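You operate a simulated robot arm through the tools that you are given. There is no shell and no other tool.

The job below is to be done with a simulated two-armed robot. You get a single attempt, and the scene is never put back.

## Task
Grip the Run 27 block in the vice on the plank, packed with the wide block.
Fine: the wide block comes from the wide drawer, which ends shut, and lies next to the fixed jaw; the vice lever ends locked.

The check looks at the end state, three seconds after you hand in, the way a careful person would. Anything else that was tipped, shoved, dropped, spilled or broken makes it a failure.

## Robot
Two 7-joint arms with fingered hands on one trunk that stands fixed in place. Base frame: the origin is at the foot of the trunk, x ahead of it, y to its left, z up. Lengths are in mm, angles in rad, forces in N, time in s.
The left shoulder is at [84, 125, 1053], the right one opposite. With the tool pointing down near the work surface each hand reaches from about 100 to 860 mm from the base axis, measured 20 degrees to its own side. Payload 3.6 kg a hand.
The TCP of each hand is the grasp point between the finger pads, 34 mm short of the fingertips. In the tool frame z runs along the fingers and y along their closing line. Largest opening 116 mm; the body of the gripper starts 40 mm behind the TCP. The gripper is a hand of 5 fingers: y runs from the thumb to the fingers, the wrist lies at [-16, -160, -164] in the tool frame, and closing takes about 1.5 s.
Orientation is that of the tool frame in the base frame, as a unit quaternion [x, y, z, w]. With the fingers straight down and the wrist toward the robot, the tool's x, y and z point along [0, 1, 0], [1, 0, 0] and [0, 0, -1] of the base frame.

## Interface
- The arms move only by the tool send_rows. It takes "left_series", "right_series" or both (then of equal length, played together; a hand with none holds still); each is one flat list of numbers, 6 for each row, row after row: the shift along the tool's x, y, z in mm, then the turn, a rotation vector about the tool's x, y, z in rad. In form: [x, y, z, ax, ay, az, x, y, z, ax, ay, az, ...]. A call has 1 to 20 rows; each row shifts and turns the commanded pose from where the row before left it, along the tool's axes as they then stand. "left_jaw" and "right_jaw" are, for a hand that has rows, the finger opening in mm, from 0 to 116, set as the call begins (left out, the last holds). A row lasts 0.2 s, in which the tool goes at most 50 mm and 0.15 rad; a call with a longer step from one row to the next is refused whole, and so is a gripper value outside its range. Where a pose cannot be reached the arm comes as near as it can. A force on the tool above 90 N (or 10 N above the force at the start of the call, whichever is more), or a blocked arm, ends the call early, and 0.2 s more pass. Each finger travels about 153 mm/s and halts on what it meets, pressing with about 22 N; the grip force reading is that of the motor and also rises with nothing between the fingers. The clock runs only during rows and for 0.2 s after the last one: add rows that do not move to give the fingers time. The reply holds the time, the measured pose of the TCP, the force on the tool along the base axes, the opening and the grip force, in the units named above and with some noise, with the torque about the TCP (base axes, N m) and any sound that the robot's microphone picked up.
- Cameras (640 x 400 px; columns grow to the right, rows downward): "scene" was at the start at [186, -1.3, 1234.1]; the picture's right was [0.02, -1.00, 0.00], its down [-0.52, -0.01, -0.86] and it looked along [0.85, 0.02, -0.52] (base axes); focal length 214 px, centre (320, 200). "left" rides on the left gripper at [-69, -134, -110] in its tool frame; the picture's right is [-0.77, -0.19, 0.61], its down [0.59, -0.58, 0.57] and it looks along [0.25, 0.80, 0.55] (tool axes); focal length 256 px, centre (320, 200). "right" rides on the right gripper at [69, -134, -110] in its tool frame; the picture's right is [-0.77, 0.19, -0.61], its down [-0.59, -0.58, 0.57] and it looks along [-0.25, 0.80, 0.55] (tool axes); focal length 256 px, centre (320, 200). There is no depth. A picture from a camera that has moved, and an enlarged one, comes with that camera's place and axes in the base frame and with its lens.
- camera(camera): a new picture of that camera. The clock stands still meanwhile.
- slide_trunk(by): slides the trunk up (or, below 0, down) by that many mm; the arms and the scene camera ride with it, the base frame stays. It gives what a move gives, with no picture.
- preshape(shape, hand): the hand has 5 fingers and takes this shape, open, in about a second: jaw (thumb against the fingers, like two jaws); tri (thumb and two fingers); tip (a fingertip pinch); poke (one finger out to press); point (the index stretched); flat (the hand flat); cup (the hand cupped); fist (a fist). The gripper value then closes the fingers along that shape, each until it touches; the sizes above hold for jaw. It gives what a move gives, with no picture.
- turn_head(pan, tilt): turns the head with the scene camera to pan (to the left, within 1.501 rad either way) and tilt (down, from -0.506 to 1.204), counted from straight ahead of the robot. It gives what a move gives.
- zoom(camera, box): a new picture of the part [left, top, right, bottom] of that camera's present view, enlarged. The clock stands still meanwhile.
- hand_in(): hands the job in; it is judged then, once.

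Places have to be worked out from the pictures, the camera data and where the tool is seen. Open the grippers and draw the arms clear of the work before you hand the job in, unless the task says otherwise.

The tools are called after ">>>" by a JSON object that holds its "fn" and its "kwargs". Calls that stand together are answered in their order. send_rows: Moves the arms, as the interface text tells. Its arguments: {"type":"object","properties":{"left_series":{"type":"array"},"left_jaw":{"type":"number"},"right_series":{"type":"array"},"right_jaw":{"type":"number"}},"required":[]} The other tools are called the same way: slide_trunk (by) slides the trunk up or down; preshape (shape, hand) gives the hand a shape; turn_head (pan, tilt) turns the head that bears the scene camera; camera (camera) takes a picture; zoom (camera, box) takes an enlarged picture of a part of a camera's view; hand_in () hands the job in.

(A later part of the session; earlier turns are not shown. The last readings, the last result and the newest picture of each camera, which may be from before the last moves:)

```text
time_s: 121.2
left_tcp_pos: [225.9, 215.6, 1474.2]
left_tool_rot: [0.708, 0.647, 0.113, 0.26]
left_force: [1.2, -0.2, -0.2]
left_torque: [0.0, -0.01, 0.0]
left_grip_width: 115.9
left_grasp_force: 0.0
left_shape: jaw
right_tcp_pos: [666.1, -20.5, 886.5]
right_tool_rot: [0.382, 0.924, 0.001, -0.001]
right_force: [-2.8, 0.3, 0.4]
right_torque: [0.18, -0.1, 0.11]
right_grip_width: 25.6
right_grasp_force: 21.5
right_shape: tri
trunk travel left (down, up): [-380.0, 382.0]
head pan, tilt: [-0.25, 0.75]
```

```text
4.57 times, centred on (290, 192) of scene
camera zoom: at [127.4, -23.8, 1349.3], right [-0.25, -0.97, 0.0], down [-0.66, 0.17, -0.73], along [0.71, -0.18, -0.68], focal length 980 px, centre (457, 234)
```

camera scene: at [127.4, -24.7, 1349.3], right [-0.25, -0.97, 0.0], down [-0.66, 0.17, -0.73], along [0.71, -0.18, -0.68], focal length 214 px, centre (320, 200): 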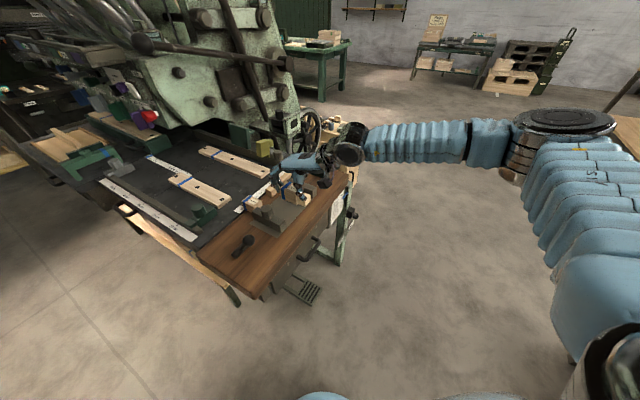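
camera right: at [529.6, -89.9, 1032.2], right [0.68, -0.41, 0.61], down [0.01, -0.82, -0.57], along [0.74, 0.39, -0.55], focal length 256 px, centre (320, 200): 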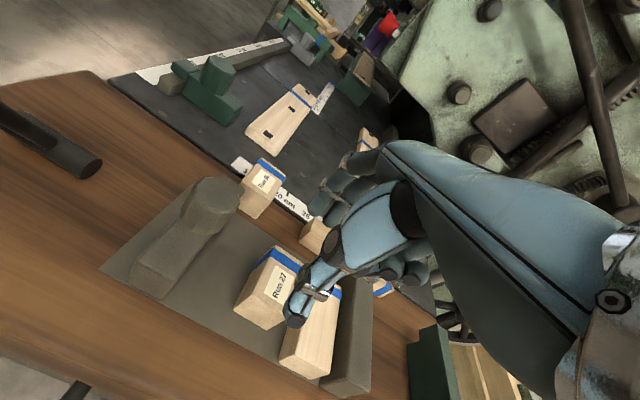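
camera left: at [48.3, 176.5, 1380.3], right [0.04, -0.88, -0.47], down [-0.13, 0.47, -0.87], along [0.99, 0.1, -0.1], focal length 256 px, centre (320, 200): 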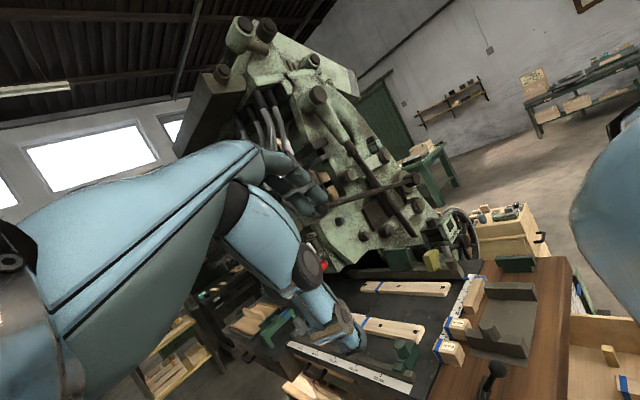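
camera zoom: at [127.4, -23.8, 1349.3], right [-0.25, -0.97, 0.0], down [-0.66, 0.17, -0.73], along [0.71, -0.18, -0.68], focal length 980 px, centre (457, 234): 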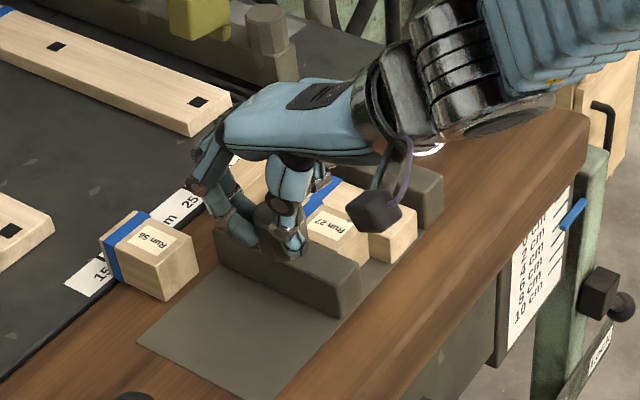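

Run 27 now touches the wide block; about 10 mm remain to the fixed jaw. I continue 8 mm, then 1 mm steps.

>>> {"fn": "send_rows", "kwargs": {"right_series": [-2, 0, 0, 0, 0, 0, -2, 0, 0, 0, 0, 0, -2, 0, 0, 0, 0, 0, -2, 0, 0, 0, 0, 0]}}

>>> {"fn": "send_rows", "kwargs": {"right_series": [-1, 0, 0, 0, 0, 0, -1, 0, 0, 0, 0, 0]}}

>>> {"fn": "zoom", "kwargs": {"camera": "right", "box": [180, 170, 400, 370]}}

```text
time_s: 122.2
left_tcp_pos: [225.9, 216.0, 1474.3]
left_tool_rot: [0.707, 0.647, 0.113, 0.26]
left_force: [0.4, 0.9, 0.3]
left_torque: [0.02, -0.02, 0.02]
left_grip_width: 116.0
left_grasp_force: 0.2
left_shape: jaw
right_tcp_pos: [671.4, -25.0, 887.7]
right_tool_rot: [0.382, 0.924, 0.0, 0.0]
right_force: [-4.1, 1.0, -0.8]
right_torque: [0.14, -0.07, 0.1]
right_grip_width: 25.5
right_grasp_force: 22.3
right_shape: tri
trunk travel left (down, up): [-380.0, 382.0]
head pan, tilt: [-0.25, 0.75]
```

```text
time_s: 122.8
left_tcp_pos: [225.9, 216.2, 1475.2]
left_tool_rot: [0.708, 0.648, 0.113, 0.259]
left_force: [0.9, 0.0, 0.6]
left_torque: [-0.01, 0.03, 0.0]
left_grip_width: 115.8
left_grasp_force: 0.1
left_shape: jaw
right_tcp_pos: [671.6, -25.0, 886.9]
right_tool_rot: [0.381, 0.925, 0.001, -0.002]
right_force: [-7.8, 1.1, -0.5]
right_torque: [0.22, 0.02, 0.11]
right_grip_width: 25.2
right_grasp_force: 21.8
right_shape: tri
trunk travel left (down, up): [-380.0, 382.0]
head pan, tilt: [-0.25, 0.75]
```

```text
2.00 times, centred on (290, 270) of right
camera zoom: at [527.7, -71.7, 997.2], right [0.68, -0.41, 0.61], down [0.01, -0.82, -0.57], along [0.73, 0.39, -0.55], focal length 512 px, centre (380, 60)
```

zoom: 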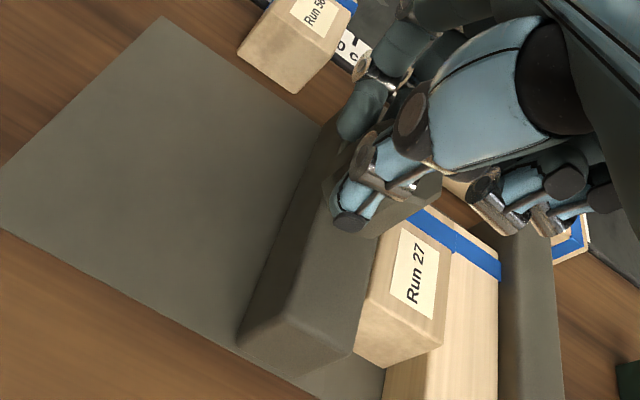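

Resistance is building (≈6–8 N) with the stack closed jaw–Run 27–wide block–fixed jaw. I add 1 mm of squeeze and inspect from the scene camera.

>>> {"fn": "send_rows", "kwargs": {"right_series": [-1, 0, 0, 0, 0, 0]}}

>>> {"fn": "zoom", "kwargs": {"camera": "scene", "box": [250, 150, 350, 215]}}

>>> {"fn": "zoom", "kwargs": {"camera": "right", "box": [240, 220, 420, 400]}}

>>> {"fn": "camera", "kwargs": {"camera": "left"}}

```text
time_s: 123.2
left_tcp_pos: [225.0, 218.0, 1474.7]
left_tool_rot: [0.707, 0.647, 0.113, 0.26]
left_force: [0.0, 1.0, 0.2]
left_torque: [0.01, 0.02, 0.0]
left_grip_width: 115.9
left_grasp_force: 0.1
left_shape: jaw
right_tcp_pos: [672.2, -27.1, 887.8]
right_tool_rot: [0.38, 0.925, 0.001, -0.002]
right_force: [-10.5, 2.8, -0.7]
right_torque: [0.26, 0.12, 0.14]
right_grip_width: 25.4
right_grasp_force: 22.0
right_shape: tri
trunk travel left (down, up): [-380.0, 382.0]
head pan, tilt: [-0.25, 0.75]
```

```text
6.15 times, centred on (300, 182) of scene
camera zoom: at [126.5, -23.4, 1349.4], right [-0.25, -0.97, 0.0], down [-0.66, 0.17, -0.73], along [0.71, -0.18, -0.68], focal length 1320 px, centre (443, 308)
```

zoom: 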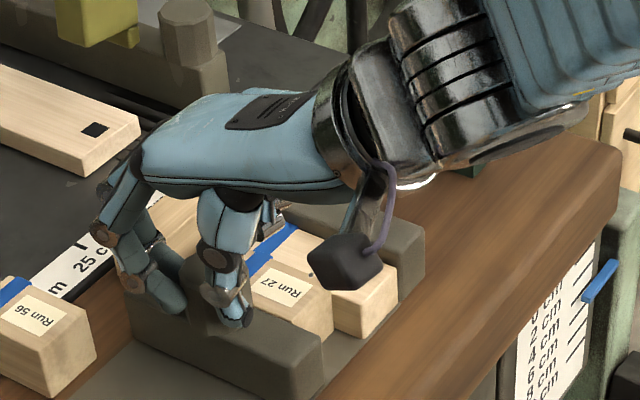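

```text
2.22 times, centred on (330, 310) of right
camera zoom: at [528.0, -71.9, 997.3], right [0.68, -0.41, 0.61], down [0.01, -0.82, -0.57], along [0.73, 0.39, -0.55], focal length 569 px, centre (298, -44)
```

zoom: 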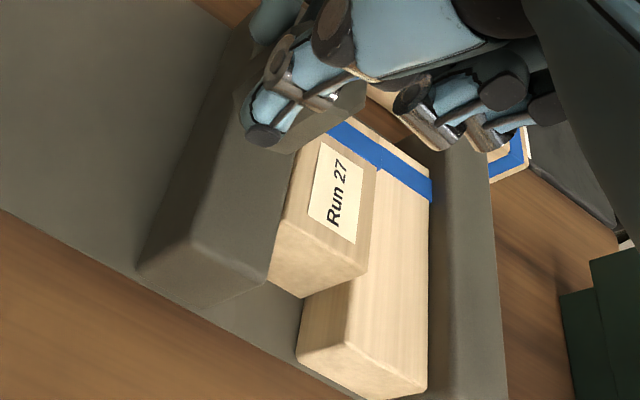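

```text
taken
camera left: at [47.0, 177.5, 1510.2], right [0.04, -0.88, -0.47], down [-0.13, 0.47, -0.88], along [0.99, 0.1, -0.1], focal length 256 px, centre (320, 200)
```

left: 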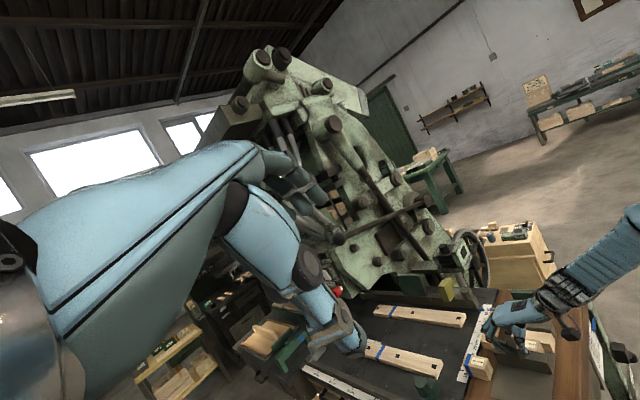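

The stack is tightly closed and aligned. While the right hand holds the knob, I prepare the left hand ("tri") and bring it forward toward the lever ball at (492, 69, 900).

>>> {"fn": "preshape", "kwargs": {"shape": "tri", "hand": "left"}}

>>> {"fn": "send_rows", "kwargs": {"left_series": [-2.6, 13.2, 42.1, 0, 0, 0, -2.6, 13.2, 42.1, 0, 0, 0, -2.6, 13.2, 42.1, 0, 0, 0, -2.6, 13.2, 42.1, 0, 0, 0, -2.6, 13.2, 42.1, 0, 0, 0, -2.6, 13.2, 42.1, 0, 0, 0, -2.6, 13.2, 42.1, 0, 0, 0, -2.6, 13.2, 42.1, 0, 0, 0], "left_jaw": 70}}

>>> {"fn": "camera", "kwargs": {"camera": "scene"}}

```text
time_s: 124.1
left_tcp_pos: [224.3, 216.7, 1474.3]
left_tool_rot: [0.708, 0.647, 0.113, 0.26]
left_force: [0.3, 0.6, 0.5]
left_torque: [0.01, 0.02, 0.0]
left_grip_width: 116.1
left_grasp_force: 0.1
left_shape: tri
right_tcp_pos: [672.1, -26.5, 887.9]
right_tool_rot: [0.381, 0.925, 0.001, -0.002]
right_force: [-12.9, 6.6, -2.7]
right_torque: [0.29, 0.14, 0.2]
right_grip_width: 25.1
right_grasp_force: 22.7
right_shape: tri
trunk travel left (down, up): [-380.0, 382.0]
head pan, tilt: [-0.25, 0.75]
```

```text
time_s: 125.9
left_tcp_pos: [410.0, 151.9, 1336.9]
left_tool_rot: [0.71, 0.647, 0.11, 0.255]
left_force: [0.5, -1.3, 0.3]
left_torque: [0.04, 0.02, 0.08]
left_grip_width: 70.0
left_grasp_force: 0.1
left_shape: tri
left hand out of reach, approached as far as the arm can: row 4, 5, 6, 7, 8
right_tcp_pos: [672.8, -25.9, 887.9]
right_tool_rot: [0.381, 0.925, 0.003, -0.003]
right_force: [-14.2, 12.6, -1.3]
right_torque: [0.42, 0.28, 0.21]
right_grip_width: 25.0
right_grasp_force: 22.5
right_shape: tri
trunk travel left (down, up): [-380.0, 382.0]
head pan, tilt: [-0.25, 0.75]
```

```text
taken
camera scene: at [127.2, -24.6, 1349.4], right [-0.25, -0.97, 0.0], down [-0.66, 0.17, -0.73], along [0.71, -0.18, -0.68], focal length 214 px, centre (320, 200)
```

scene: 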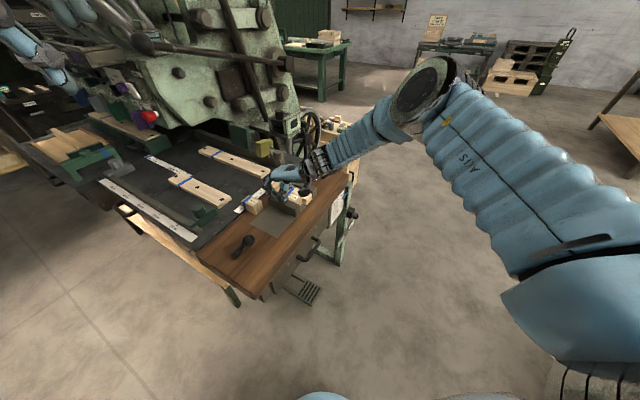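

The squeeze force drifted up to ~19 N, so I ease the right hand 1 mm, while rotating the left hand to its working attitude (fingers down, closing line along e1).

>>> {"fn": "send_rows", "kwargs": {"left_series": [0, 0, 0, 0.08377, -0.00146, 0.0967, 0, 0, 0, 0.08377, -0.00146, 0.0967, 0, 0, 0, 0.08377, -0.00146, 0.0967, 0, 0, 0, 0.08377, -0.00146, 0.0967, 0, 0, 0, 0.08377, -0.00146, 0.0967, 0, 0, 0, 0.08377, -0.00146, 0.0967, 0, 0, 0, 0.08377, -0.00146, 0.0967], "right_series": [0.7, 0, 0, 0, 0, 0, 0, 0, 0, 0, 0, 0, 0, 0, 0, 0, 0, 0, 0, 0, 0, 0, 0, 0, 0, 0, 0, 0, 0, 0, 0, 0, 0, 0, 0, 0, 0, 0, 0, 0, 0, 0]}}

>>> {"fn": "camera", "kwargs": {"camera": "left"}}

>>> {"fn": "camera", "kwargs": {"camera": "scene"}}

```text
time_s: 127.5
left_tcp_pos: [408.7, 153.1, 1338.4]
left_tool_rot: [0.924, 0.381, -0.001, -0.001]
left_force: [-0.3, 0.3, -1.0]
left_torque: [0.01, -0.01, -0.03]
left_grip_width: 69.7
left_grasp_force: 0.1
left_shape: tri
right_tcp_pos: [672.0, -26.1, 889.1]
right_tool_rot: [0.382, 0.924, 0.002, 0.0]
right_force: [-11.7, 8.3, -0.4]
right_torque: [0.28, 0.19, 0.08]
right_grip_width: 24.8
right_grasp_force: 22.1
right_shape: tri
trunk travel left (down, up): [-380.0, 382.0]
head pan, tilt: [-0.25, 0.75]
```

```text
taken
camera left: at [266.3, 199.2, 1448.3], right [-0.68, -0.41, -0.61], down [0.01, 0.82, -0.57], along [0.74, -0.39, -0.55], focal length 256 px, centre (320, 200)
```

left: 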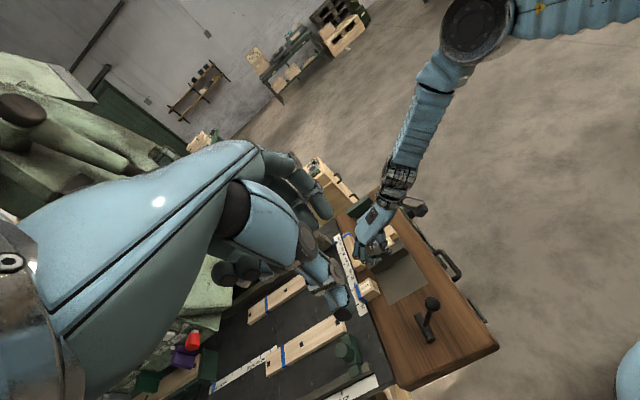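

```text
taken
camera scene: at [126.2, -23.0, 1349.4], right [-0.25, -0.97, 0.0], down [-0.66, 0.17, -0.73], along [0.71, -0.18, -0.68], focal length 214 px, centre (320, 200)
```

scene: 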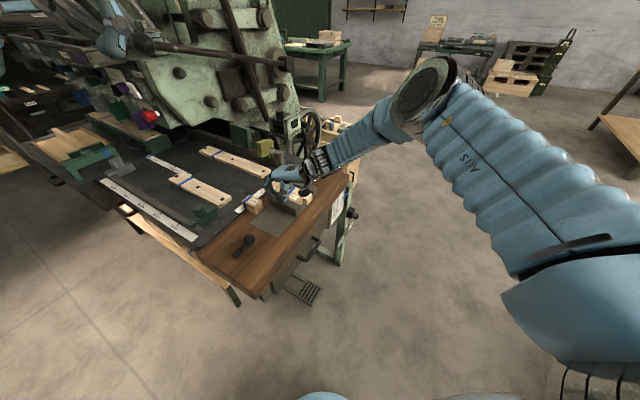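

The left hand is now exactly at the desired attitude at (409, 153, 1338). I re-measure the lever ball with zooms from both cameras.

>>> {"fn": "zoom", "kwargs": {"camera": "left", "box": [380, 270, 480, 350]}}

>>> {"fn": "zoom", "kwargs": {"camera": "scene", "box": [205, 215, 285, 275]}}

```text
5.00 times, centred on (430, 310) of left
camera zoom: at [266.3, 199.2, 1448.3], right [-0.68, -0.41, -0.61], down [0.01, 0.82, -0.57], along [0.74, -0.39, -0.55], focal length 1280 px, centre (-230, -350)
```

zoom: 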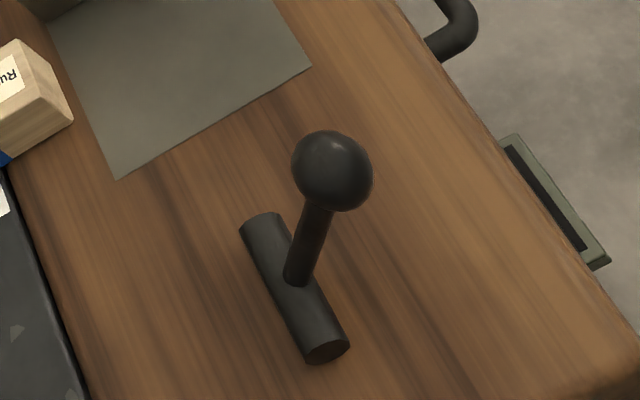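

```text
6.67 times, centred on (245, 245) of scene
camera zoom: at [126.2, -23.0, 1349.4], right [-0.25, -0.97, 0.0], down [-0.66, 0.17, -0.73], along [0.71, -0.18, -0.68], focal length 1430 px, centre (820, -100)
```

zoom: 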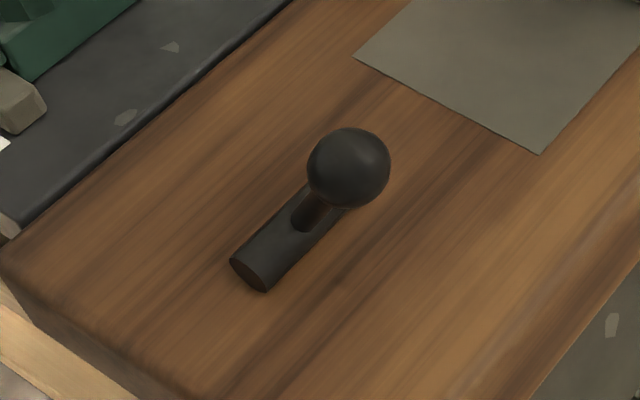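

The scene ray and left camera place the ball around (500–508, 72, 880–890). I bring the left hand down to about 110 mm above it and will refine from close range.

>>> {"fn": "send_rows", "kwargs": {"left_series": [0.4, 15.8, 41, 0, 0, 0, 0.4, 15.8, 41, 0, 0, 0, 0.4, 15.8, 41, 0, 0, 0, 0.4, 15.8, 41, 0, 0, 0, 0.4, 15.8, 41, 0, 0, 0, 0.4, 15.8, 41, 0, 0, 0, 0.4, 15.8, 41, 0, 0, 0, 0.4, 15.5, 41, 0, 0, 0]}}

>>> {"fn": "camera", "kwargs": {"camera": "left"}}

>>> {"fn": "camera", "kwargs": {"camera": "scene"}}

```text
time_s: 129.3
left_tcp_pos: [499.9, 65.8, 1010.6]
left_tool_rot: [0.924, 0.383, -0.001, 0.001]
left_force: [0.3, 0.6, 0.5]
left_torque: [0.03, 0.0, 0.05]
left_grip_width: 70.0
left_grasp_force: 0.0
left_shape: tri
right_tcp_pos: [670.8, -25.2, 888.4]
right_tool_rot: [0.382, 0.924, 0.002, -0.001]
right_force: [-11.2, 10.4, -1.6]
right_torque: [0.3, 0.15, 0.07]
right_grip_width: 24.7
right_grasp_force: 22.9
right_shape: tri
trunk travel left (down, up): [-380.0, 382.0]
head pan, tilt: [-0.25, 0.75]
```

```text
taken
camera left: at [358.2, 111.9, 1120.1], right [-0.68, -0.41, -0.61], down [0.01, 0.82, -0.57], along [0.74, -0.39, -0.55], focal length 256 px, centre (320, 200)
```

left: 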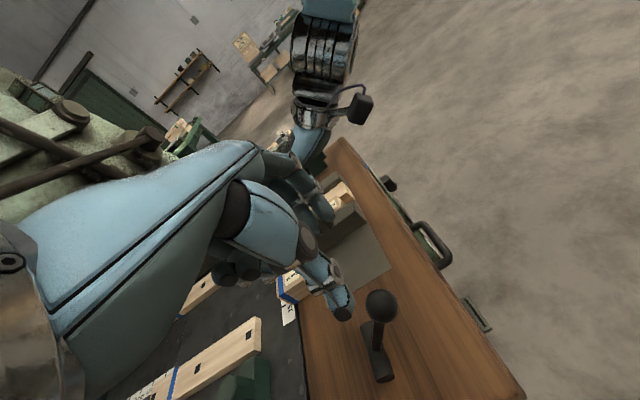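

```text
taken
camera scene: at [126.2, -22.5, 1349.4], right [-0.25, -0.97, 0.0], down [-0.66, 0.17, -0.73], along [0.71, -0.18, -0.68], focal length 214 px, centre (320, 200)
```

scene: 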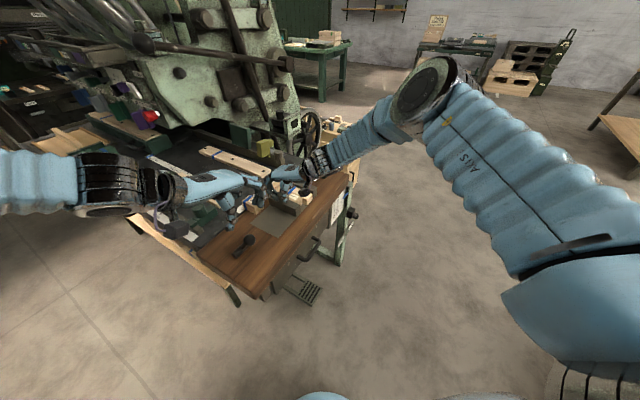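

Left hand is above the lever; zooming both cameras for the ball's position.

>>> {"fn": "zoom", "kwargs": {"camera": "left", "box": [320, 260, 440, 390]}}

>>> {"fn": "zoom", "kwargs": {"camera": "scene", "box": [205, 165, 295, 275]}}

```text
3.08 times, centred on (380, 325) of left
camera zoom: at [358.2, 111.9, 1120.1], right [-0.68, -0.41, -0.61], down [0.01, 0.82, -0.57], along [0.74, -0.39, -0.55], focal length 788 px, centre (135, -185)
```

zoom: 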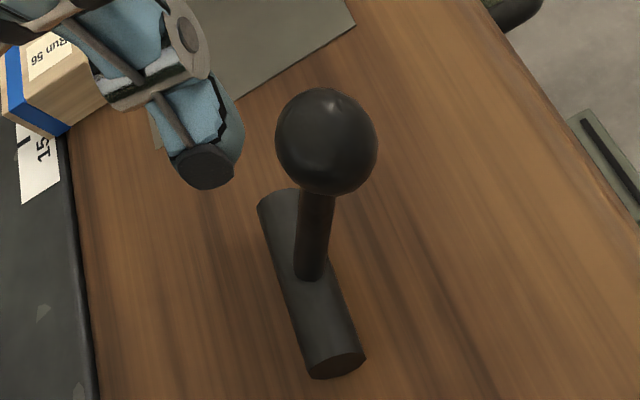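

```text
3.64 times, centred on (250, 220) of scene
camera zoom: at [126.2, -22.5, 1349.4], right [-0.25, -0.97, 0.0], down [-0.66, 0.17, -0.73], along [0.71, -0.18, -0.68], focal length 780 px, centre (574, 127)
```

zoom: 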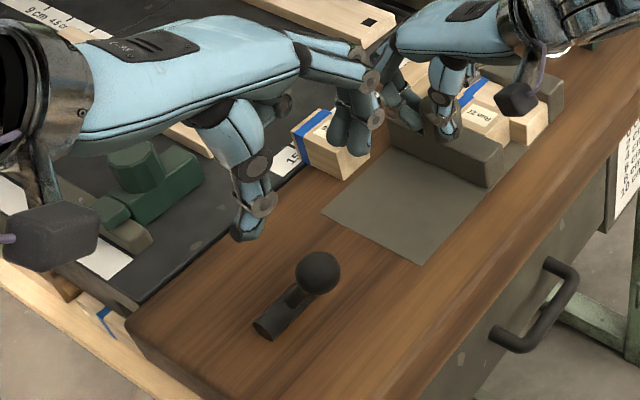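

Refined ball position: (506.5, 74, 882) — p 306, q 410, lever pivot at q≈468, z≈800, so it leans 35° to the front. I lower the left hand so thumb and fingers straddle the ball.

>>> {"fn": "send_rows", "kwargs": {"left_series": [5.5, -1, 11, 0, 0, 0, 0, 0, 20, 0, 0, 0, 0, 0, 20, 0, 0, 0, 0, 0, 15, 0, 0, 0, 0, 0, 10, 0, 0, 0]}}

>>> {"fn": "zoom", "kwargs": {"camera": "left", "box": [260, 210, 440, 390]}}

>>> {"fn": "zoom", "kwargs": {"camera": "scene", "box": [195, 185, 295, 265]}}

```text
time_s: 130.5
left_tcp_pos: [485.9, 94.6, 956.8]
left_tool_rot: [0.924, 0.383, 0.0, -0.001]
left_force: [-0.5, 0.1, 0.4]
left_torque: [-0.02, 0.02, -0.01]
left_grip_width: 70.4
left_grasp_force: 0.0
left_shape: tri
left hand out of reach, approached as far as the arm can: row 2, 3, 4, 5
right_tcp_pos: [672.4, -24.1, 889.0]
right_tool_rot: [0.381, 0.925, 0.001, -0.001]
right_force: [-13.8, 7.6, -0.6]
right_torque: [0.27, 0.18, 0.06]
right_grip_width: 24.6
right_grasp_force: 21.7
right_shape: tri
trunk travel left (down, up): [-380.0, 382.0]
head pan, tilt: [-0.25, 0.75]
```

```text
2.22 times, centred on (350, 300) of left
camera zoom: at [343.4, 139.6, 1066.9], right [-0.68, -0.41, -0.61], down [0.01, 0.82, -0.57], along [0.74, -0.39, -0.55], focal length 569 px, centre (253, -22)
```

zoom: 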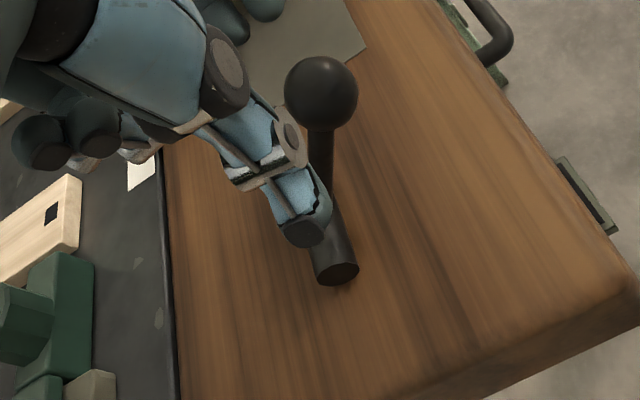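

```text
5.00 times, centred on (245, 225) of scene
camera zoom: at [126.3, -22.5, 1349.4], right [-0.25, -0.97, 0.0], down [-0.66, 0.17, -0.73], along [0.71, -0.18, -0.68], focal length 1072 px, centre (695, 75)
```

zoom: 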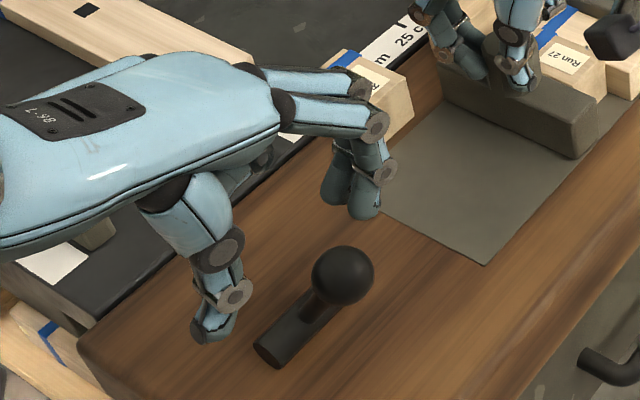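

The left arm can't get lower with this yaw (drifted aside to p 277). I raise it again and turn it a further 45° so the wrist is farther to the left, which should free the elbow.

>>> {"fn": "send_rows", "kwargs": {"left_series": [0, 0, -25, 0, 0, 0, 0, 0, -25, 0, 0, 0, 0, 0, 0, 0, 0, 0.1309, 0, 0, 0, 0, 0, 0.1309, 0, 0, 0, 0, 0, 0.1309, 0, 0, 0, 0, 0, 0.1309, 0, 0, 0, 0, 0, 0.1309, 0, 0, 0, 0, 0, 0.1309]}}

>>> {"fn": "zoom", "kwargs": {"camera": "scene", "box": [100, 130, 320, 270]}}

```text
time_s: 132.3
left_tcp_pos: [460.9, 107.7, 1021.3]
left_tool_rot: [1.0, 0.0, 0.001, 0.0]
left_force: [0.2, -1.2, -0.8]
left_torque: [-0.01, 0.01, 0.01]
left_grip_width: 70.1
left_grasp_force: 0.2
left_shape: tri
left hand out of reach, approached as far as the arm can: row 7, 8
right_tcp_pos: [672.6, -25.8, 888.1]
right_tool_rot: [0.381, 0.924, 0.0, -0.001]
right_force: [-14.1, 7.7, -0.5]
right_torque: [0.26, 0.26, 0.06]
right_grip_width: 24.5
right_grasp_force: 21.9
right_shape: tri
trunk travel left (down, up): [-380.0, 382.0]
head pan, tilt: [-0.25, 0.75]
```

```text
2.86 times, centred on (210, 200) of scene
camera zoom: at [126.3, -22.4, 1349.4], right [-0.25, -0.97, 0.0], down [-0.66, 0.17, -0.73], along [0.71, -0.18, -0.68], focal length 613 px, centre (634, 200)
```

zoom: 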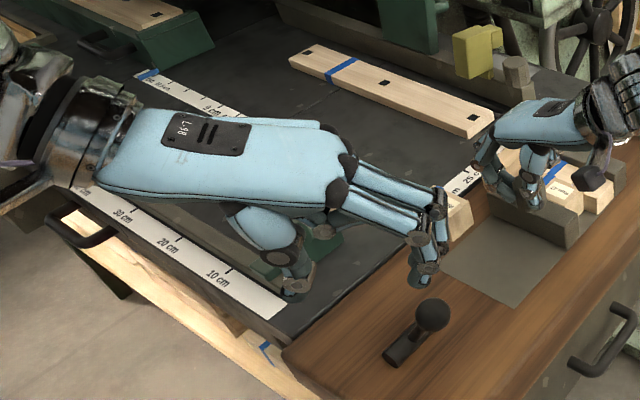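

This yaw is also at the limit here. I'll try another arm branch: go further left (540, 190), turn back to −45° yaw, descend there, then slide inward to the ball.

>>> {"fn": "send_rows", "kwargs": {"left_series": [26, -27, 0, 0, 0, 0, 26, -27, 0, 0, 0, 0, 27, -28, 0, 0, 0, 0, 0, 0, 0, 0, 0, -0.1309, 0, 0, 0, 0, 0, -0.1309, 0, 0, 0, 0, 0, -0.1309, 0, 0, 0, 0, 0, -0.1309, 0, 0, 0, 0, 0, -0.1309, 0, 0, 0, 0, 0, -0.1309, 0, 0, 40, 0, 0, 0, 0, 0, 40, 0, 0, 0]}}

>>> {"fn": "zoom", "kwargs": {"camera": "scene", "box": [60, 110, 320, 280]}}

```text
time_s: 134.7
left_tcp_pos: [497.1, 200.2, 959.4]
left_tool_rot: [0.924, 0.383, -0.001, 0.0]
left_force: [0.2, -0.7, 0.2]
left_torque: [-0.04, -0.02, -0.01]
left_grip_width: 70.4
left_grasp_force: 0.0
left_shape: tri
left hand out of reach, approached as far as the arm can: row 1, 2, 3
right_tcp_pos: [672.5, -24.5, 888.0]
right_tool_rot: [0.382, 0.924, 0.0, 0.0]
right_force: [-11.8, 9.3, -1.3]
right_torque: [0.25, 0.23, 0.07]
right_grip_width: 24.3
right_grasp_force: 22.0
right_shape: tri
trunk travel left (down, up): [-380.0, 382.0]
head pan, tilt: [-0.25, 0.75]
```

```text
2.35 times, centred on (190, 195) of scene
camera zoom: at [126.2, -21.7, 1349.4], right [-0.25, -0.97, 0.0], down [-0.66, 0.17, -0.73], along [0.71, -0.18, -0.68], focal length 505 px, centre (626, 212)
```

zoom: 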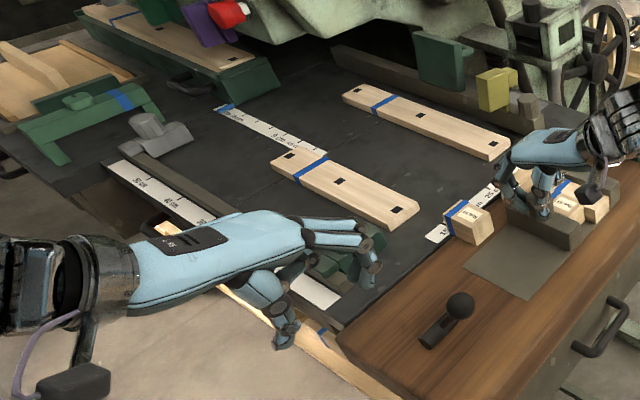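

In this branch the left arm descends without trouble (now p 210, q 493, z 959). I lower to z≈925 and slide right behind the ball to p≈306.

>>> {"fn": "send_rows", "kwargs": {"left_series": [0, 0, 17, 0, 0, 0, 0, 0, 17, 0, 0, 0, 0, 24, 0, 0, 0, 0, 0, 24, 0, 0, 0, 0, 0, 24, 0, 0, 0, 0, 0, 24, 0, 0, 0, 0]}}

>>> {"fn": "zoom", "kwargs": {"camera": "scene", "box": [140, 150, 320, 270]}}

>>> {"fn": "camera", "kwargs": {"camera": "left"}}

```text
time_s: 136.1
left_tcp_pos: [535.4, 148.3, 959.0]
left_tool_rot: [0.924, 0.383, 0.0, 0.0]
left_force: [-0.6, -0.1, 0.6]
left_torque: [0.02, 0.0, 0.01]
left_grip_width: 70.1
left_grasp_force: 0.1
left_shape: tri
left hand out of reach, approached as far as the arm can: row 4, 5, 6
right_tcp_pos: [671.0, -25.8, 887.3]
right_tool_rot: [0.381, 0.925, 0.0, 0.0]
right_force: [-13.4, 7.8, -0.9]
right_torque: [0.24, 0.23, 0.01]
right_grip_width: 24.5
right_grasp_force: 21.8
right_shape: tri
trunk travel left (down, up): [-380.0, 382.0]
head pan, tilt: [-0.25, 0.75]
```

```text
3.33 times, centred on (230, 210) of scene
camera zoom: at [126.3, -22.2, 1349.4], right [-0.25, -0.97, 0.0], down [-0.66, 0.17, -0.73], along [0.71, -0.18, -0.68], focal length 715 px, centre (620, 167)
```

zoom: 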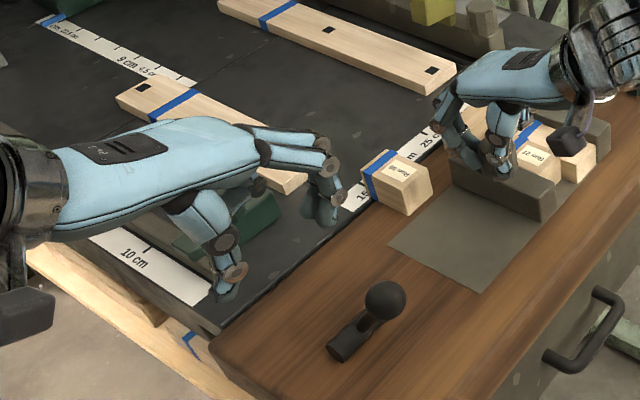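

```text
taken
camera left: at [392.5, 194.2, 1068.4], right [-0.68, -0.41, -0.61], down [0.01, 0.82, -0.57], along [0.74, -0.39, -0.55], focal length 256 px, centre (320, 200)
```

left: 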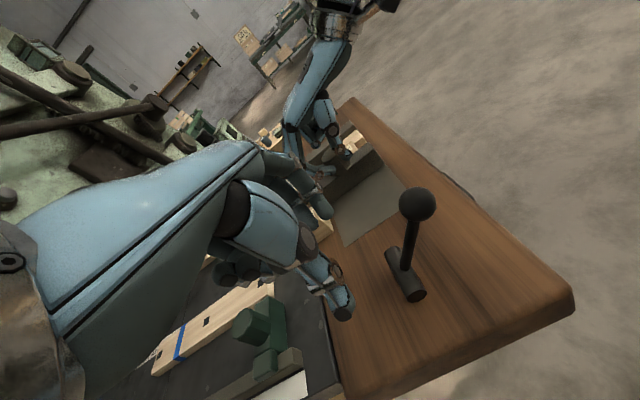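

Inner low positions aren't reachable with this yaw. The standard attitude (wrist toward the robot, yaw 0) should suit this spot better, so I raise, rotate back 45°, and move above the ball.

>>> {"fn": "send_rows", "kwargs": {"left_series": [0, 0, -35, 0, 0, 0, 0, 0, 0, 0, 0, -0.1309, 0, 0, 0, 0, 0, -0.1309, 0, 0, 0, 0, 0, -0.1309, 0, 0, 0, 0, 0, -0.1309, 0, 0, 0, 0, 0, -0.1309, 0, 0, 0, 0, 0, -0.1309, 0, 0, 0, 0, 0, 0]}}

>>> {"fn": "zoom", "kwargs": {"camera": "scene", "box": [100, 130, 320, 270]}}

```text
time_s: 137.9
left_tcp_pos: [530.7, 154.7, 998.4]
left_tool_rot: [0.707, 0.707, -0.002, 0.0]
left_force: [0.2, 0.2, -0.2]
left_torque: [0.01, 0.03, 0.0]
left_grip_width: 70.3
left_grasp_force: 0.0
left_shape: tri
left hand out of reach, approached as far as the arm can: row 7
right_tcp_pos: [671.4, -26.0, 887.2]
right_tool_rot: [0.381, 0.924, 0.0, 0.0]
right_force: [-13.4, 12.4, -0.8]
right_torque: [0.42, 0.21, 0.08]
right_grip_width: 24.3
right_grasp_force: 21.6
right_shape: tri
trunk travel left (down, up): [-380.0, 382.0]
head pan, tilt: [-0.25, 0.75]
```

```text
2.86 times, centred on (210, 200) of scene
camera zoom: at [126.5, -21.3, 1349.4], right [-0.25, -0.97, 0.0], down [-0.66, 0.17, -0.73], along [0.71, -0.18, -0.68], focal length 613 px, centre (634, 200)
```

zoom: 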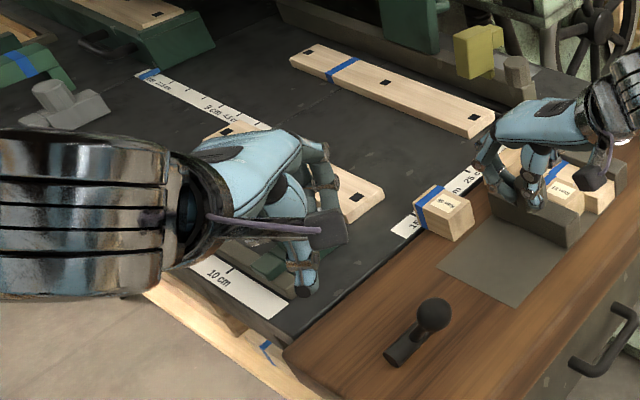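

Yaw 0 is achieved. Now moving above the ball in small steps.

>>> {"fn": "send_rows", "kwargs": {"left_series": [-20, -5, 0, 0, 0, 0, -20, -5, 0, 0, 0, 0, -22, -5, 4, 0, 0, 0, -22, -4, 4, 0, 0, 0, 0, 0, 0, 0, 0, 0]}}

>>> {"fn": "zoom", "kwargs": {"camera": "scene", "box": [100, 130, 320, 270]}}

>>> {"fn": "camera", "kwargs": {"camera": "left"}}

```text
time_s: 139.1
left_tcp_pos: [490.4, 122.5, 1021.9]
left_tool_rot: [0.708, 0.706, -0.002, 0.0]
left_force: [0.2, -0.4, -0.7]
left_torque: [0.01, 0.0, 0.0]
left_grip_width: 69.9
left_grasp_force: 0.0
left_shape: tri
left hand out of reach, approached as far as the arm can: row 1, 2, 3, 4
right_tcp_pos: [671.4, -25.5, 887.5]
right_tool_rot: [0.381, 0.925, 0.0, -0.001]
right_force: [-13.5, 12.1, -1.0]
right_torque: [0.36, 0.23, 0.09]
right_grip_width: 24.3
right_grasp_force: 22.1
right_shape: tri
trunk travel left (down, up): [-380.0, 382.0]
head pan, tilt: [-0.25, 0.75]
```

```text
2.86 times, centred on (210, 200) of scene
camera zoom: at [126.5, -21.2, 1349.4], right [-0.25, -0.97, 0.0], down [-0.66, 0.17, -0.73], along [0.71, -0.18, -0.68], focal length 613 px, centre (634, 200)
```

zoom: 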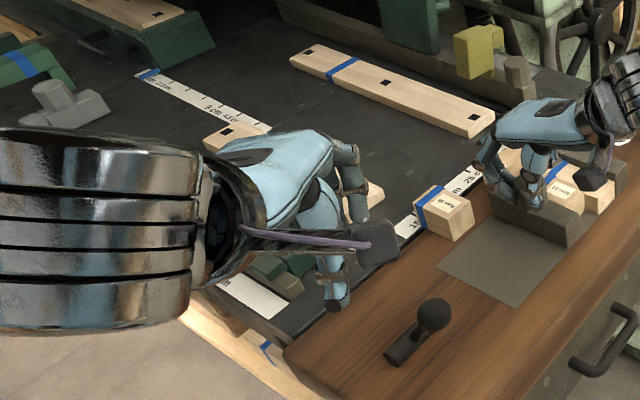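

```text
taken
camera left: at [357.1, 54.0, 1132.1], right [-0.19, -0.77, -0.61], down [-0.58, 0.59, -0.57], along [0.8, 0.24, -0.56], focal length 256 px, centre (320, 200)
```

left: 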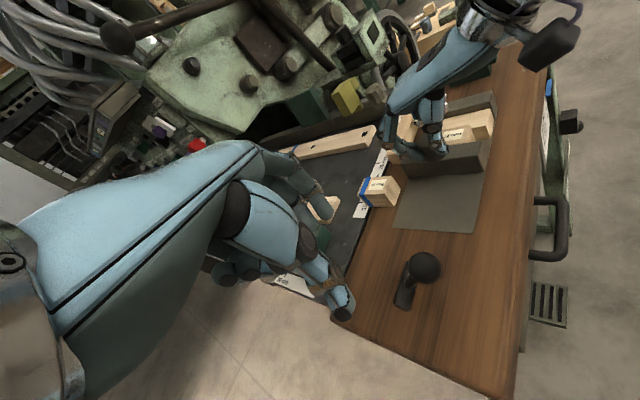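

Still limited. I'll use the mirror image of the handle attitude for the left hand (fingers nearly horizontal, pointing along e1), which was well reachable. First I move left to open space and reorient.

>>> {"fn": "send_rows", "kwargs": {"left_series": [34, 13, 5, 0, 0, 0, 34, 13, 5, 0, 0, 0, 34, 13, 5, 0, 0, 0, 34, 13, 5, 0, 0, 0, 0, 0, 0, 0, 0, 0.1309, 0, 0, 0, 0, 0, 0.1309, 0, 0, 0, 0, 0, 0.1309, 0, 0, 0, 0, 0, 0.1309, 0, 0, 0, 0, 0, 0.1309, 0, 0, 0, 0, 0, 0.1309, 0, 0, 0, 0, 0, 0]}}

>>> {"fn": "camera", "kwargs": {"camera": "scene"}}

```text
time_s: 141.5
left_tcp_pos: [541.7, 257.7, 1001.3]
left_tool_rot: [0.924, 0.382, 0.0, 0.0]
left_force: [-0.7, 0.1, 0.3]
left_torque: [0.0, -0.03, -0.01]
left_grip_width: 70.2
left_grasp_force: 0.0
left_shape: tri
right_tcp_pos: [671.9, -25.3, 889.1]
right_tool_rot: [0.381, 0.925, 0.0, 0.0]
right_force: [-14.0, 10.9, -0.6]
right_torque: [0.32, 0.25, 0.03]
right_grip_width: 24.3
right_grasp_force: 21.9
right_shape: tri
trunk travel left (down, up): [-380.0, 382.0]
head pan, tilt: [-0.25, 0.75]
```

```text
taken
camera scene: at [126.5, -20.9, 1349.4], right [-0.25, -0.97, 0.0], down [-0.66, 0.17, -0.73], along [0.71, -0.18, -0.68], focal length 214 px, centre (320, 200)
```

scene: 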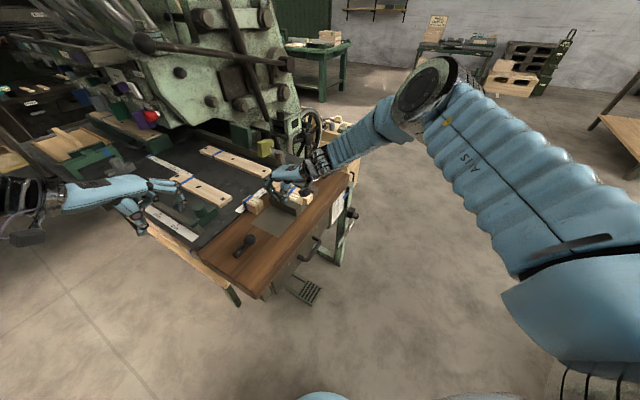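

Reached cleanly. Now I tilt the left hand 75° so the fingers point along e1, and switch it to "jaw".

>>> {"fn": "send_rows", "kwargs": {"left_series": [0, 0, 0, -0.1454, 0, 0, 0, 0, 0, -0.1454, 0, 0, 0, 0, 0, -0.1454, 0, 0, 0, 0, 0, -0.1454, 0, 0, 0, 0, 0, -0.1454, 0, 0, 0, 0, 0, -0.1454, 0, 0, 0, 0, 0, -0.1454, 0, 0, 0, 0, 0, -0.1454, 0, 0, 0, 0, 0, -0.1454, 0, 0]}}

>>> {"fn": "preshape", "kwargs": {"shape": "jaw", "hand": "left"}}

>>> {"fn": "zoom", "kwargs": {"camera": "scene", "box": [0, 120, 320, 300]}}

>>> {"fn": "camera", "kwargs": {"camera": "left"}}

```text
time_s: 143.5
left_tcp_pos: [476.3, 249.4, 1144.8]
left_tool_rot: [0.733, 0.304, 0.233, 0.562]
left_force: [-0.4, -0.8, 0.6]
left_torque: [-0.04, 0.0, 0.04]
left_grip_width: 69.8
left_grasp_force: 0.1
left_shape: tri
left hand out of reach, approached as far as the arm can: row 4, 5, 6, 7, 8, 9
right_tcp_pos: [672.7, -24.8, 887.8]
right_tool_rot: [0.38, 0.925, 0.0, 0.0]
right_force: [-13.1, 12.1, -0.3]
right_torque: [0.34, 0.3, 0.06]
right_grip_width: 24.3
right_grasp_force: 21.6
right_shape: tri
trunk travel left (down, up): [-380.0, 382.0]
head pan, tilt: [-0.25, 0.75]
```

```text
time_s: 144.4
left_tcp_pos: [476.7, 247.9, 1144.8]
left_tool_rot: [0.734, 0.304, 0.232, 0.561]
left_force: [0.9, -0.6, 0.5]
left_torque: [-0.03, 0.01, 0.02]
left_grip_width: 115.8
left_grasp_force: 0.1
left_shape: jaw
right_tcp_pos: [672.2, -24.7, 888.2]
right_tool_rot: [0.381, 0.925, 0.0, -0.001]
right_force: [-13.0, 11.5, -0.7]
right_torque: [0.36, 0.24, 0.06]
right_grip_width: 24.3
right_grasp_force: 22.1
right_shape: tri
trunk travel left (down, up): [-380.0, 382.0]
head pan, tilt: [-0.25, 0.75]
```

```text
2.00 times, centred on (160, 210) of scene
camera zoom: at [126.1, -20.7, 1349.4], right [-0.25, -0.97, 0.0], down [-0.66, 0.17, -0.73], along [0.71, -0.18, -0.68], focal length 429 px, centre (640, 180)
```

zoom: 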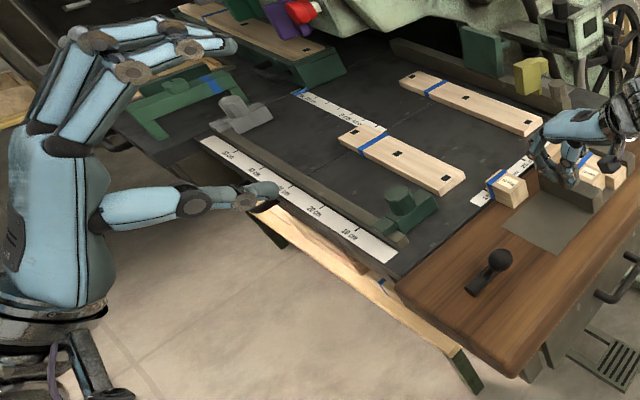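

```text
taken
camera left: at [328.6, 299.7, 1044.6], right [-0.16, -0.93, -0.34], down [0.69, 0.14, -0.71], along [0.7, -0.35, 0.62], focal length 256 px, centre (320, 200)
```

left: 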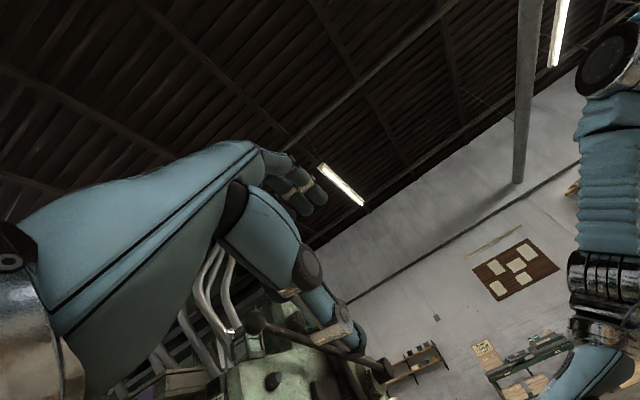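

Attitude is right, though the arm rose while turning. I now bring it down to a pre-approach ~110 mm left of the ball.

>>> {"fn": "send_rows", "kwargs": {"left_series": [-18.3, -36.2, 16.4, 0, 0, 0, -18.3, -36.2, 16.4, 0, 0, 0, -18.3, -36.2, 16.4, 0, 0, 0, -18.3, -36.2, 16.4, 0, 0, 0, -18.3, -36.2, 16.4, 0, 0, 0, -18.3, -36.2, 16.4, 0, 0, 0, 0, 0, 0, 0, 0, 0], "left_jaw": 70}}

>>> {"fn": "zoom", "kwargs": {"camera": "scene", "box": [80, 150, 320, 300]}}

>>> {"fn": "camera", "kwargs": {"camera": "left"}}

```text
time_s: 146.0
left_tcp_pos: [394.4, 183.7, 1133.8]
left_tool_rot: [0.734, 0.303, 0.232, 0.561]
left_force: [0.1, 0.0, 0.0]
left_torque: [0.0, 0.02, -0.02]
left_grip_width: 70.5
left_grasp_force: 0.2
left_shape: jaw
left hand out of reach, approached as far as the arm can: row 1, 2, 3, 4, 5, 6
right_tcp_pos: [673.6, -26.1, 888.0]
right_tool_rot: [0.382, 0.924, 0.0, 0.0]
right_force: [-13.1, 11.2, -0.9]
right_torque: [0.32, 0.27, 0.05]
right_grip_width: 24.1
right_grasp_force: 22.3
right_shape: tri
trunk travel left (down, up): [-380.0, 382.0]
head pan, tilt: [-0.25, 0.75]
```

```text
2.67 times, centred on (200, 225) of scene
camera zoom: at [126.0, -20.6, 1349.4], right [-0.25, -0.97, 0.0], down [-0.66, 0.17, -0.73], along [0.71, -0.18, -0.68], focal length 572 px, centre (640, 133)
```

zoom: 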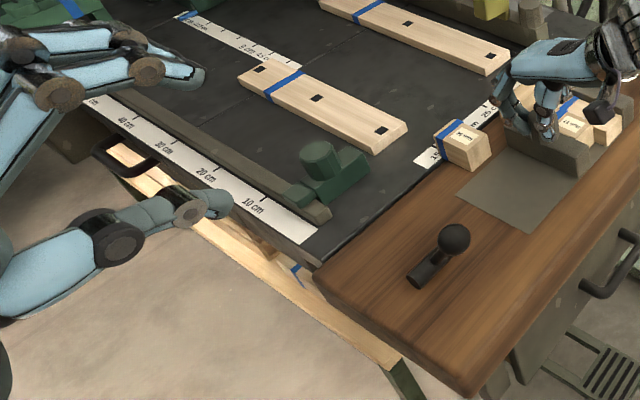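

```text
taken
camera left: at [246.7, 236.0, 1031.9], right [-0.16, -0.93, -0.34], down [0.7, 0.14, -0.7], along [0.7, -0.35, 0.62], focal length 256 px, centre (320, 200)
```

left: 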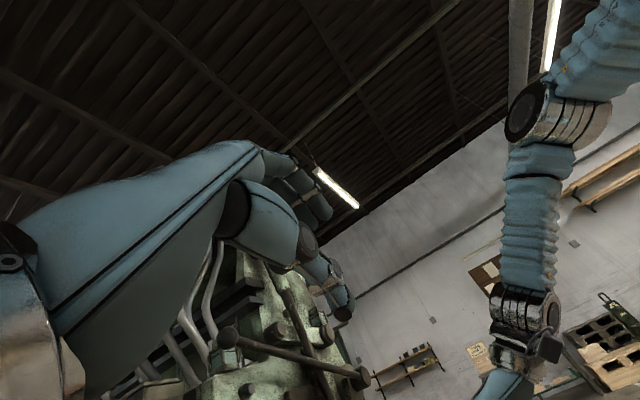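

The arm is stuck in a poor branch because I tilted too high up. I tilt back to fingers-down, go lower to z≈915 on the left side, and repeat the tilt there.

>>> {"fn": "send_rows", "kwargs": {"left_series": [12, 10, 0, 0.1454, 0, 0, 12, 10, 0, 0.1454, 0, 0, 12, 10, 0, 0.1454, 0, 0, 12, 0, 0, 0.1454, 0, 0, 12, 0, 0, 0.1454, 0, 0, 12, 0, 0, 0.1454, 0, 0, 0, 0, 0, 0.1454, 0, 0, 0, 0, 0, 0.1454, 0, 0, 0, 0, 0, 0.1454, 0, 0, 0, 0, 0, 0, 0, 0]}}

```text
time_s: 148.2
left_tcp_pos: [455.3, 226.7, 1160.0]
left_tool_rot: [0.924, 0.382, 0.0, 0.0]
left_force: [-0.3, 0.1, 0.2]
left_torque: [-0.01, -0.03, 0.02]
left_grip_width: 70.4
left_grasp_force: 0.0
left_shape: jaw
right_tcp_pos: [671.1, -24.9, 888.1]
right_tool_rot: [0.381, 0.925, 0.001, -0.001]
right_force: [-13.1, 12.0, -1.0]
right_torque: [0.37, 0.26, 0.09]
right_grip_width: 24.4
right_grasp_force: 21.9
right_shape: tri
trunk travel left (down, up): [-380.0, 382.0]
head pan, tilt: [-0.25, 0.75]
```

Back in fingers-down at (455, 227, 1160) with no flags. Descending to (541, 259, 915).

>>> {"fn": "send_rows", "kwargs": {"left_series": [13.9, 6.3, 40.8, 0, 0, 0, 13.9, 6.3, 40.8, 0, 0, 0, 13.9, 6.3, 40.8, 0, 0, 0, 13.9, 6.3, 40.8, 0, 0, 0, 13.9, 6.3, 40.8, 0, 0, 0, 13.9, 6.3, 40.8, 0, 0, 0]}}

>>> {"fn": "zoom", "kwargs": {"camera": "scene", "box": [80, 130, 320, 280]}}

```text
time_s: 149.6
left_tcp_pos: [533.7, 258.2, 923.4]
left_tool_rot: [0.924, 0.383, 0.001, 0.0]
left_force: [0.2, 0.3, -0.7]
left_torque: [0.01, -0.02, -0.01]
left_grip_width: 70.2
left_grasp_force: 0.0
left_shape: jaw
left hand out of reach, approached as far as the arm can: row 6
right_tcp_pos: [672.2, -24.1, 888.3]
right_tool_rot: [0.382, 0.924, 0.001, 0.0]
right_force: [-12.3, 10.0, -2.5]
right_torque: [0.3, 0.24, 0.11]
right_grip_width: 24.4
right_grasp_force: 21.9
right_shape: tri
trunk travel left (down, up): [-380.0, 382.0]
head pan, tilt: [-0.25, 0.75]
```

```text
2.67 times, centred on (200, 205) of scene
camera zoom: at [125.6, -20.9, 1349.4], right [-0.25, -0.97, 0.0], down [-0.66, 0.17, -0.73], along [0.71, -0.18, -0.68], focal length 572 px, centre (640, 187)
```

zoom: 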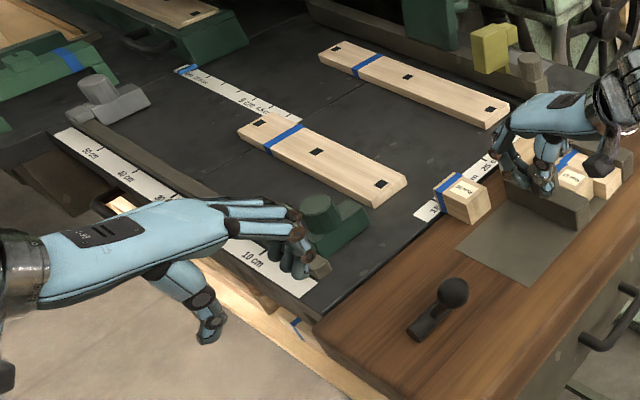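

The left arm can't get low enough near the lever with the trunk this high. I'll park the left hand higher, then relax the right hand's push gradually; the jaw's own friction should keep it in contact while I use the right arm for the lever.

>>> {"fn": "send_rows", "kwargs": {"left_series": [-13.9, -6.3, -40.8, 0, 0, 0, -13.9, -6.3, -40.8, 0, 0, 0, -13.9, -6.3, -40.8, 0, 0, 0, -13.9, -6.3, -40.8, 0, 0, 0, -13.9, -6.3, -40.8, 0, 0, 0], "right_series": [0.4, 0, 0, 0, 0, 0, 0, 0, 0, 0, 0, 0, 0.4, 0, 0, 0, 0, 0, 0, 0, 0, 0, 0, 0, 0, 0, 0, 0, 0, 0]}}

>>> {"fn": "zoom", "kwargs": {"camera": "right", "box": [240, 220, 420, 400]}}

```text
time_s: 150.8
left_tcp_pos: [463.1, 231.5, 1125.6]
left_tool_rot: [0.924, 0.383, -0.001, -0.001]
left_force: [0.6, 0.9, 0.3]
left_torque: [-0.03, 0.01, 0.01]
left_grip_width: 70.1
left_grasp_force: 0.0
left_shape: jaw
right_tcp_pos: [672.4, -24.4, 888.4]
right_tool_rot: [0.381, 0.924, 0.0, 0.0]
right_force: [-13.3, 11.2, 0.7]
right_torque: [0.36, 0.25, 0.07]
right_grip_width: 24.3
right_grasp_force: 21.8
right_shape: tri
trunk travel left (down, up): [-380.0, 382.0]
head pan, tilt: [-0.25, 0.75]
```

```text
2.22 times, centred on (330, 310) of right
camera zoom: at [527.5, -70.4, 997.8], right [0.68, -0.41, 0.61], down [0.01, -0.82, -0.57], along [0.74, 0.39, -0.55], focal length 569 px, centre (298, -44)
```

zoom: 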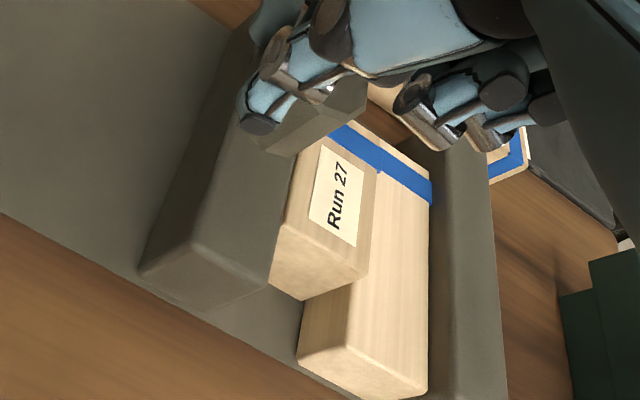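

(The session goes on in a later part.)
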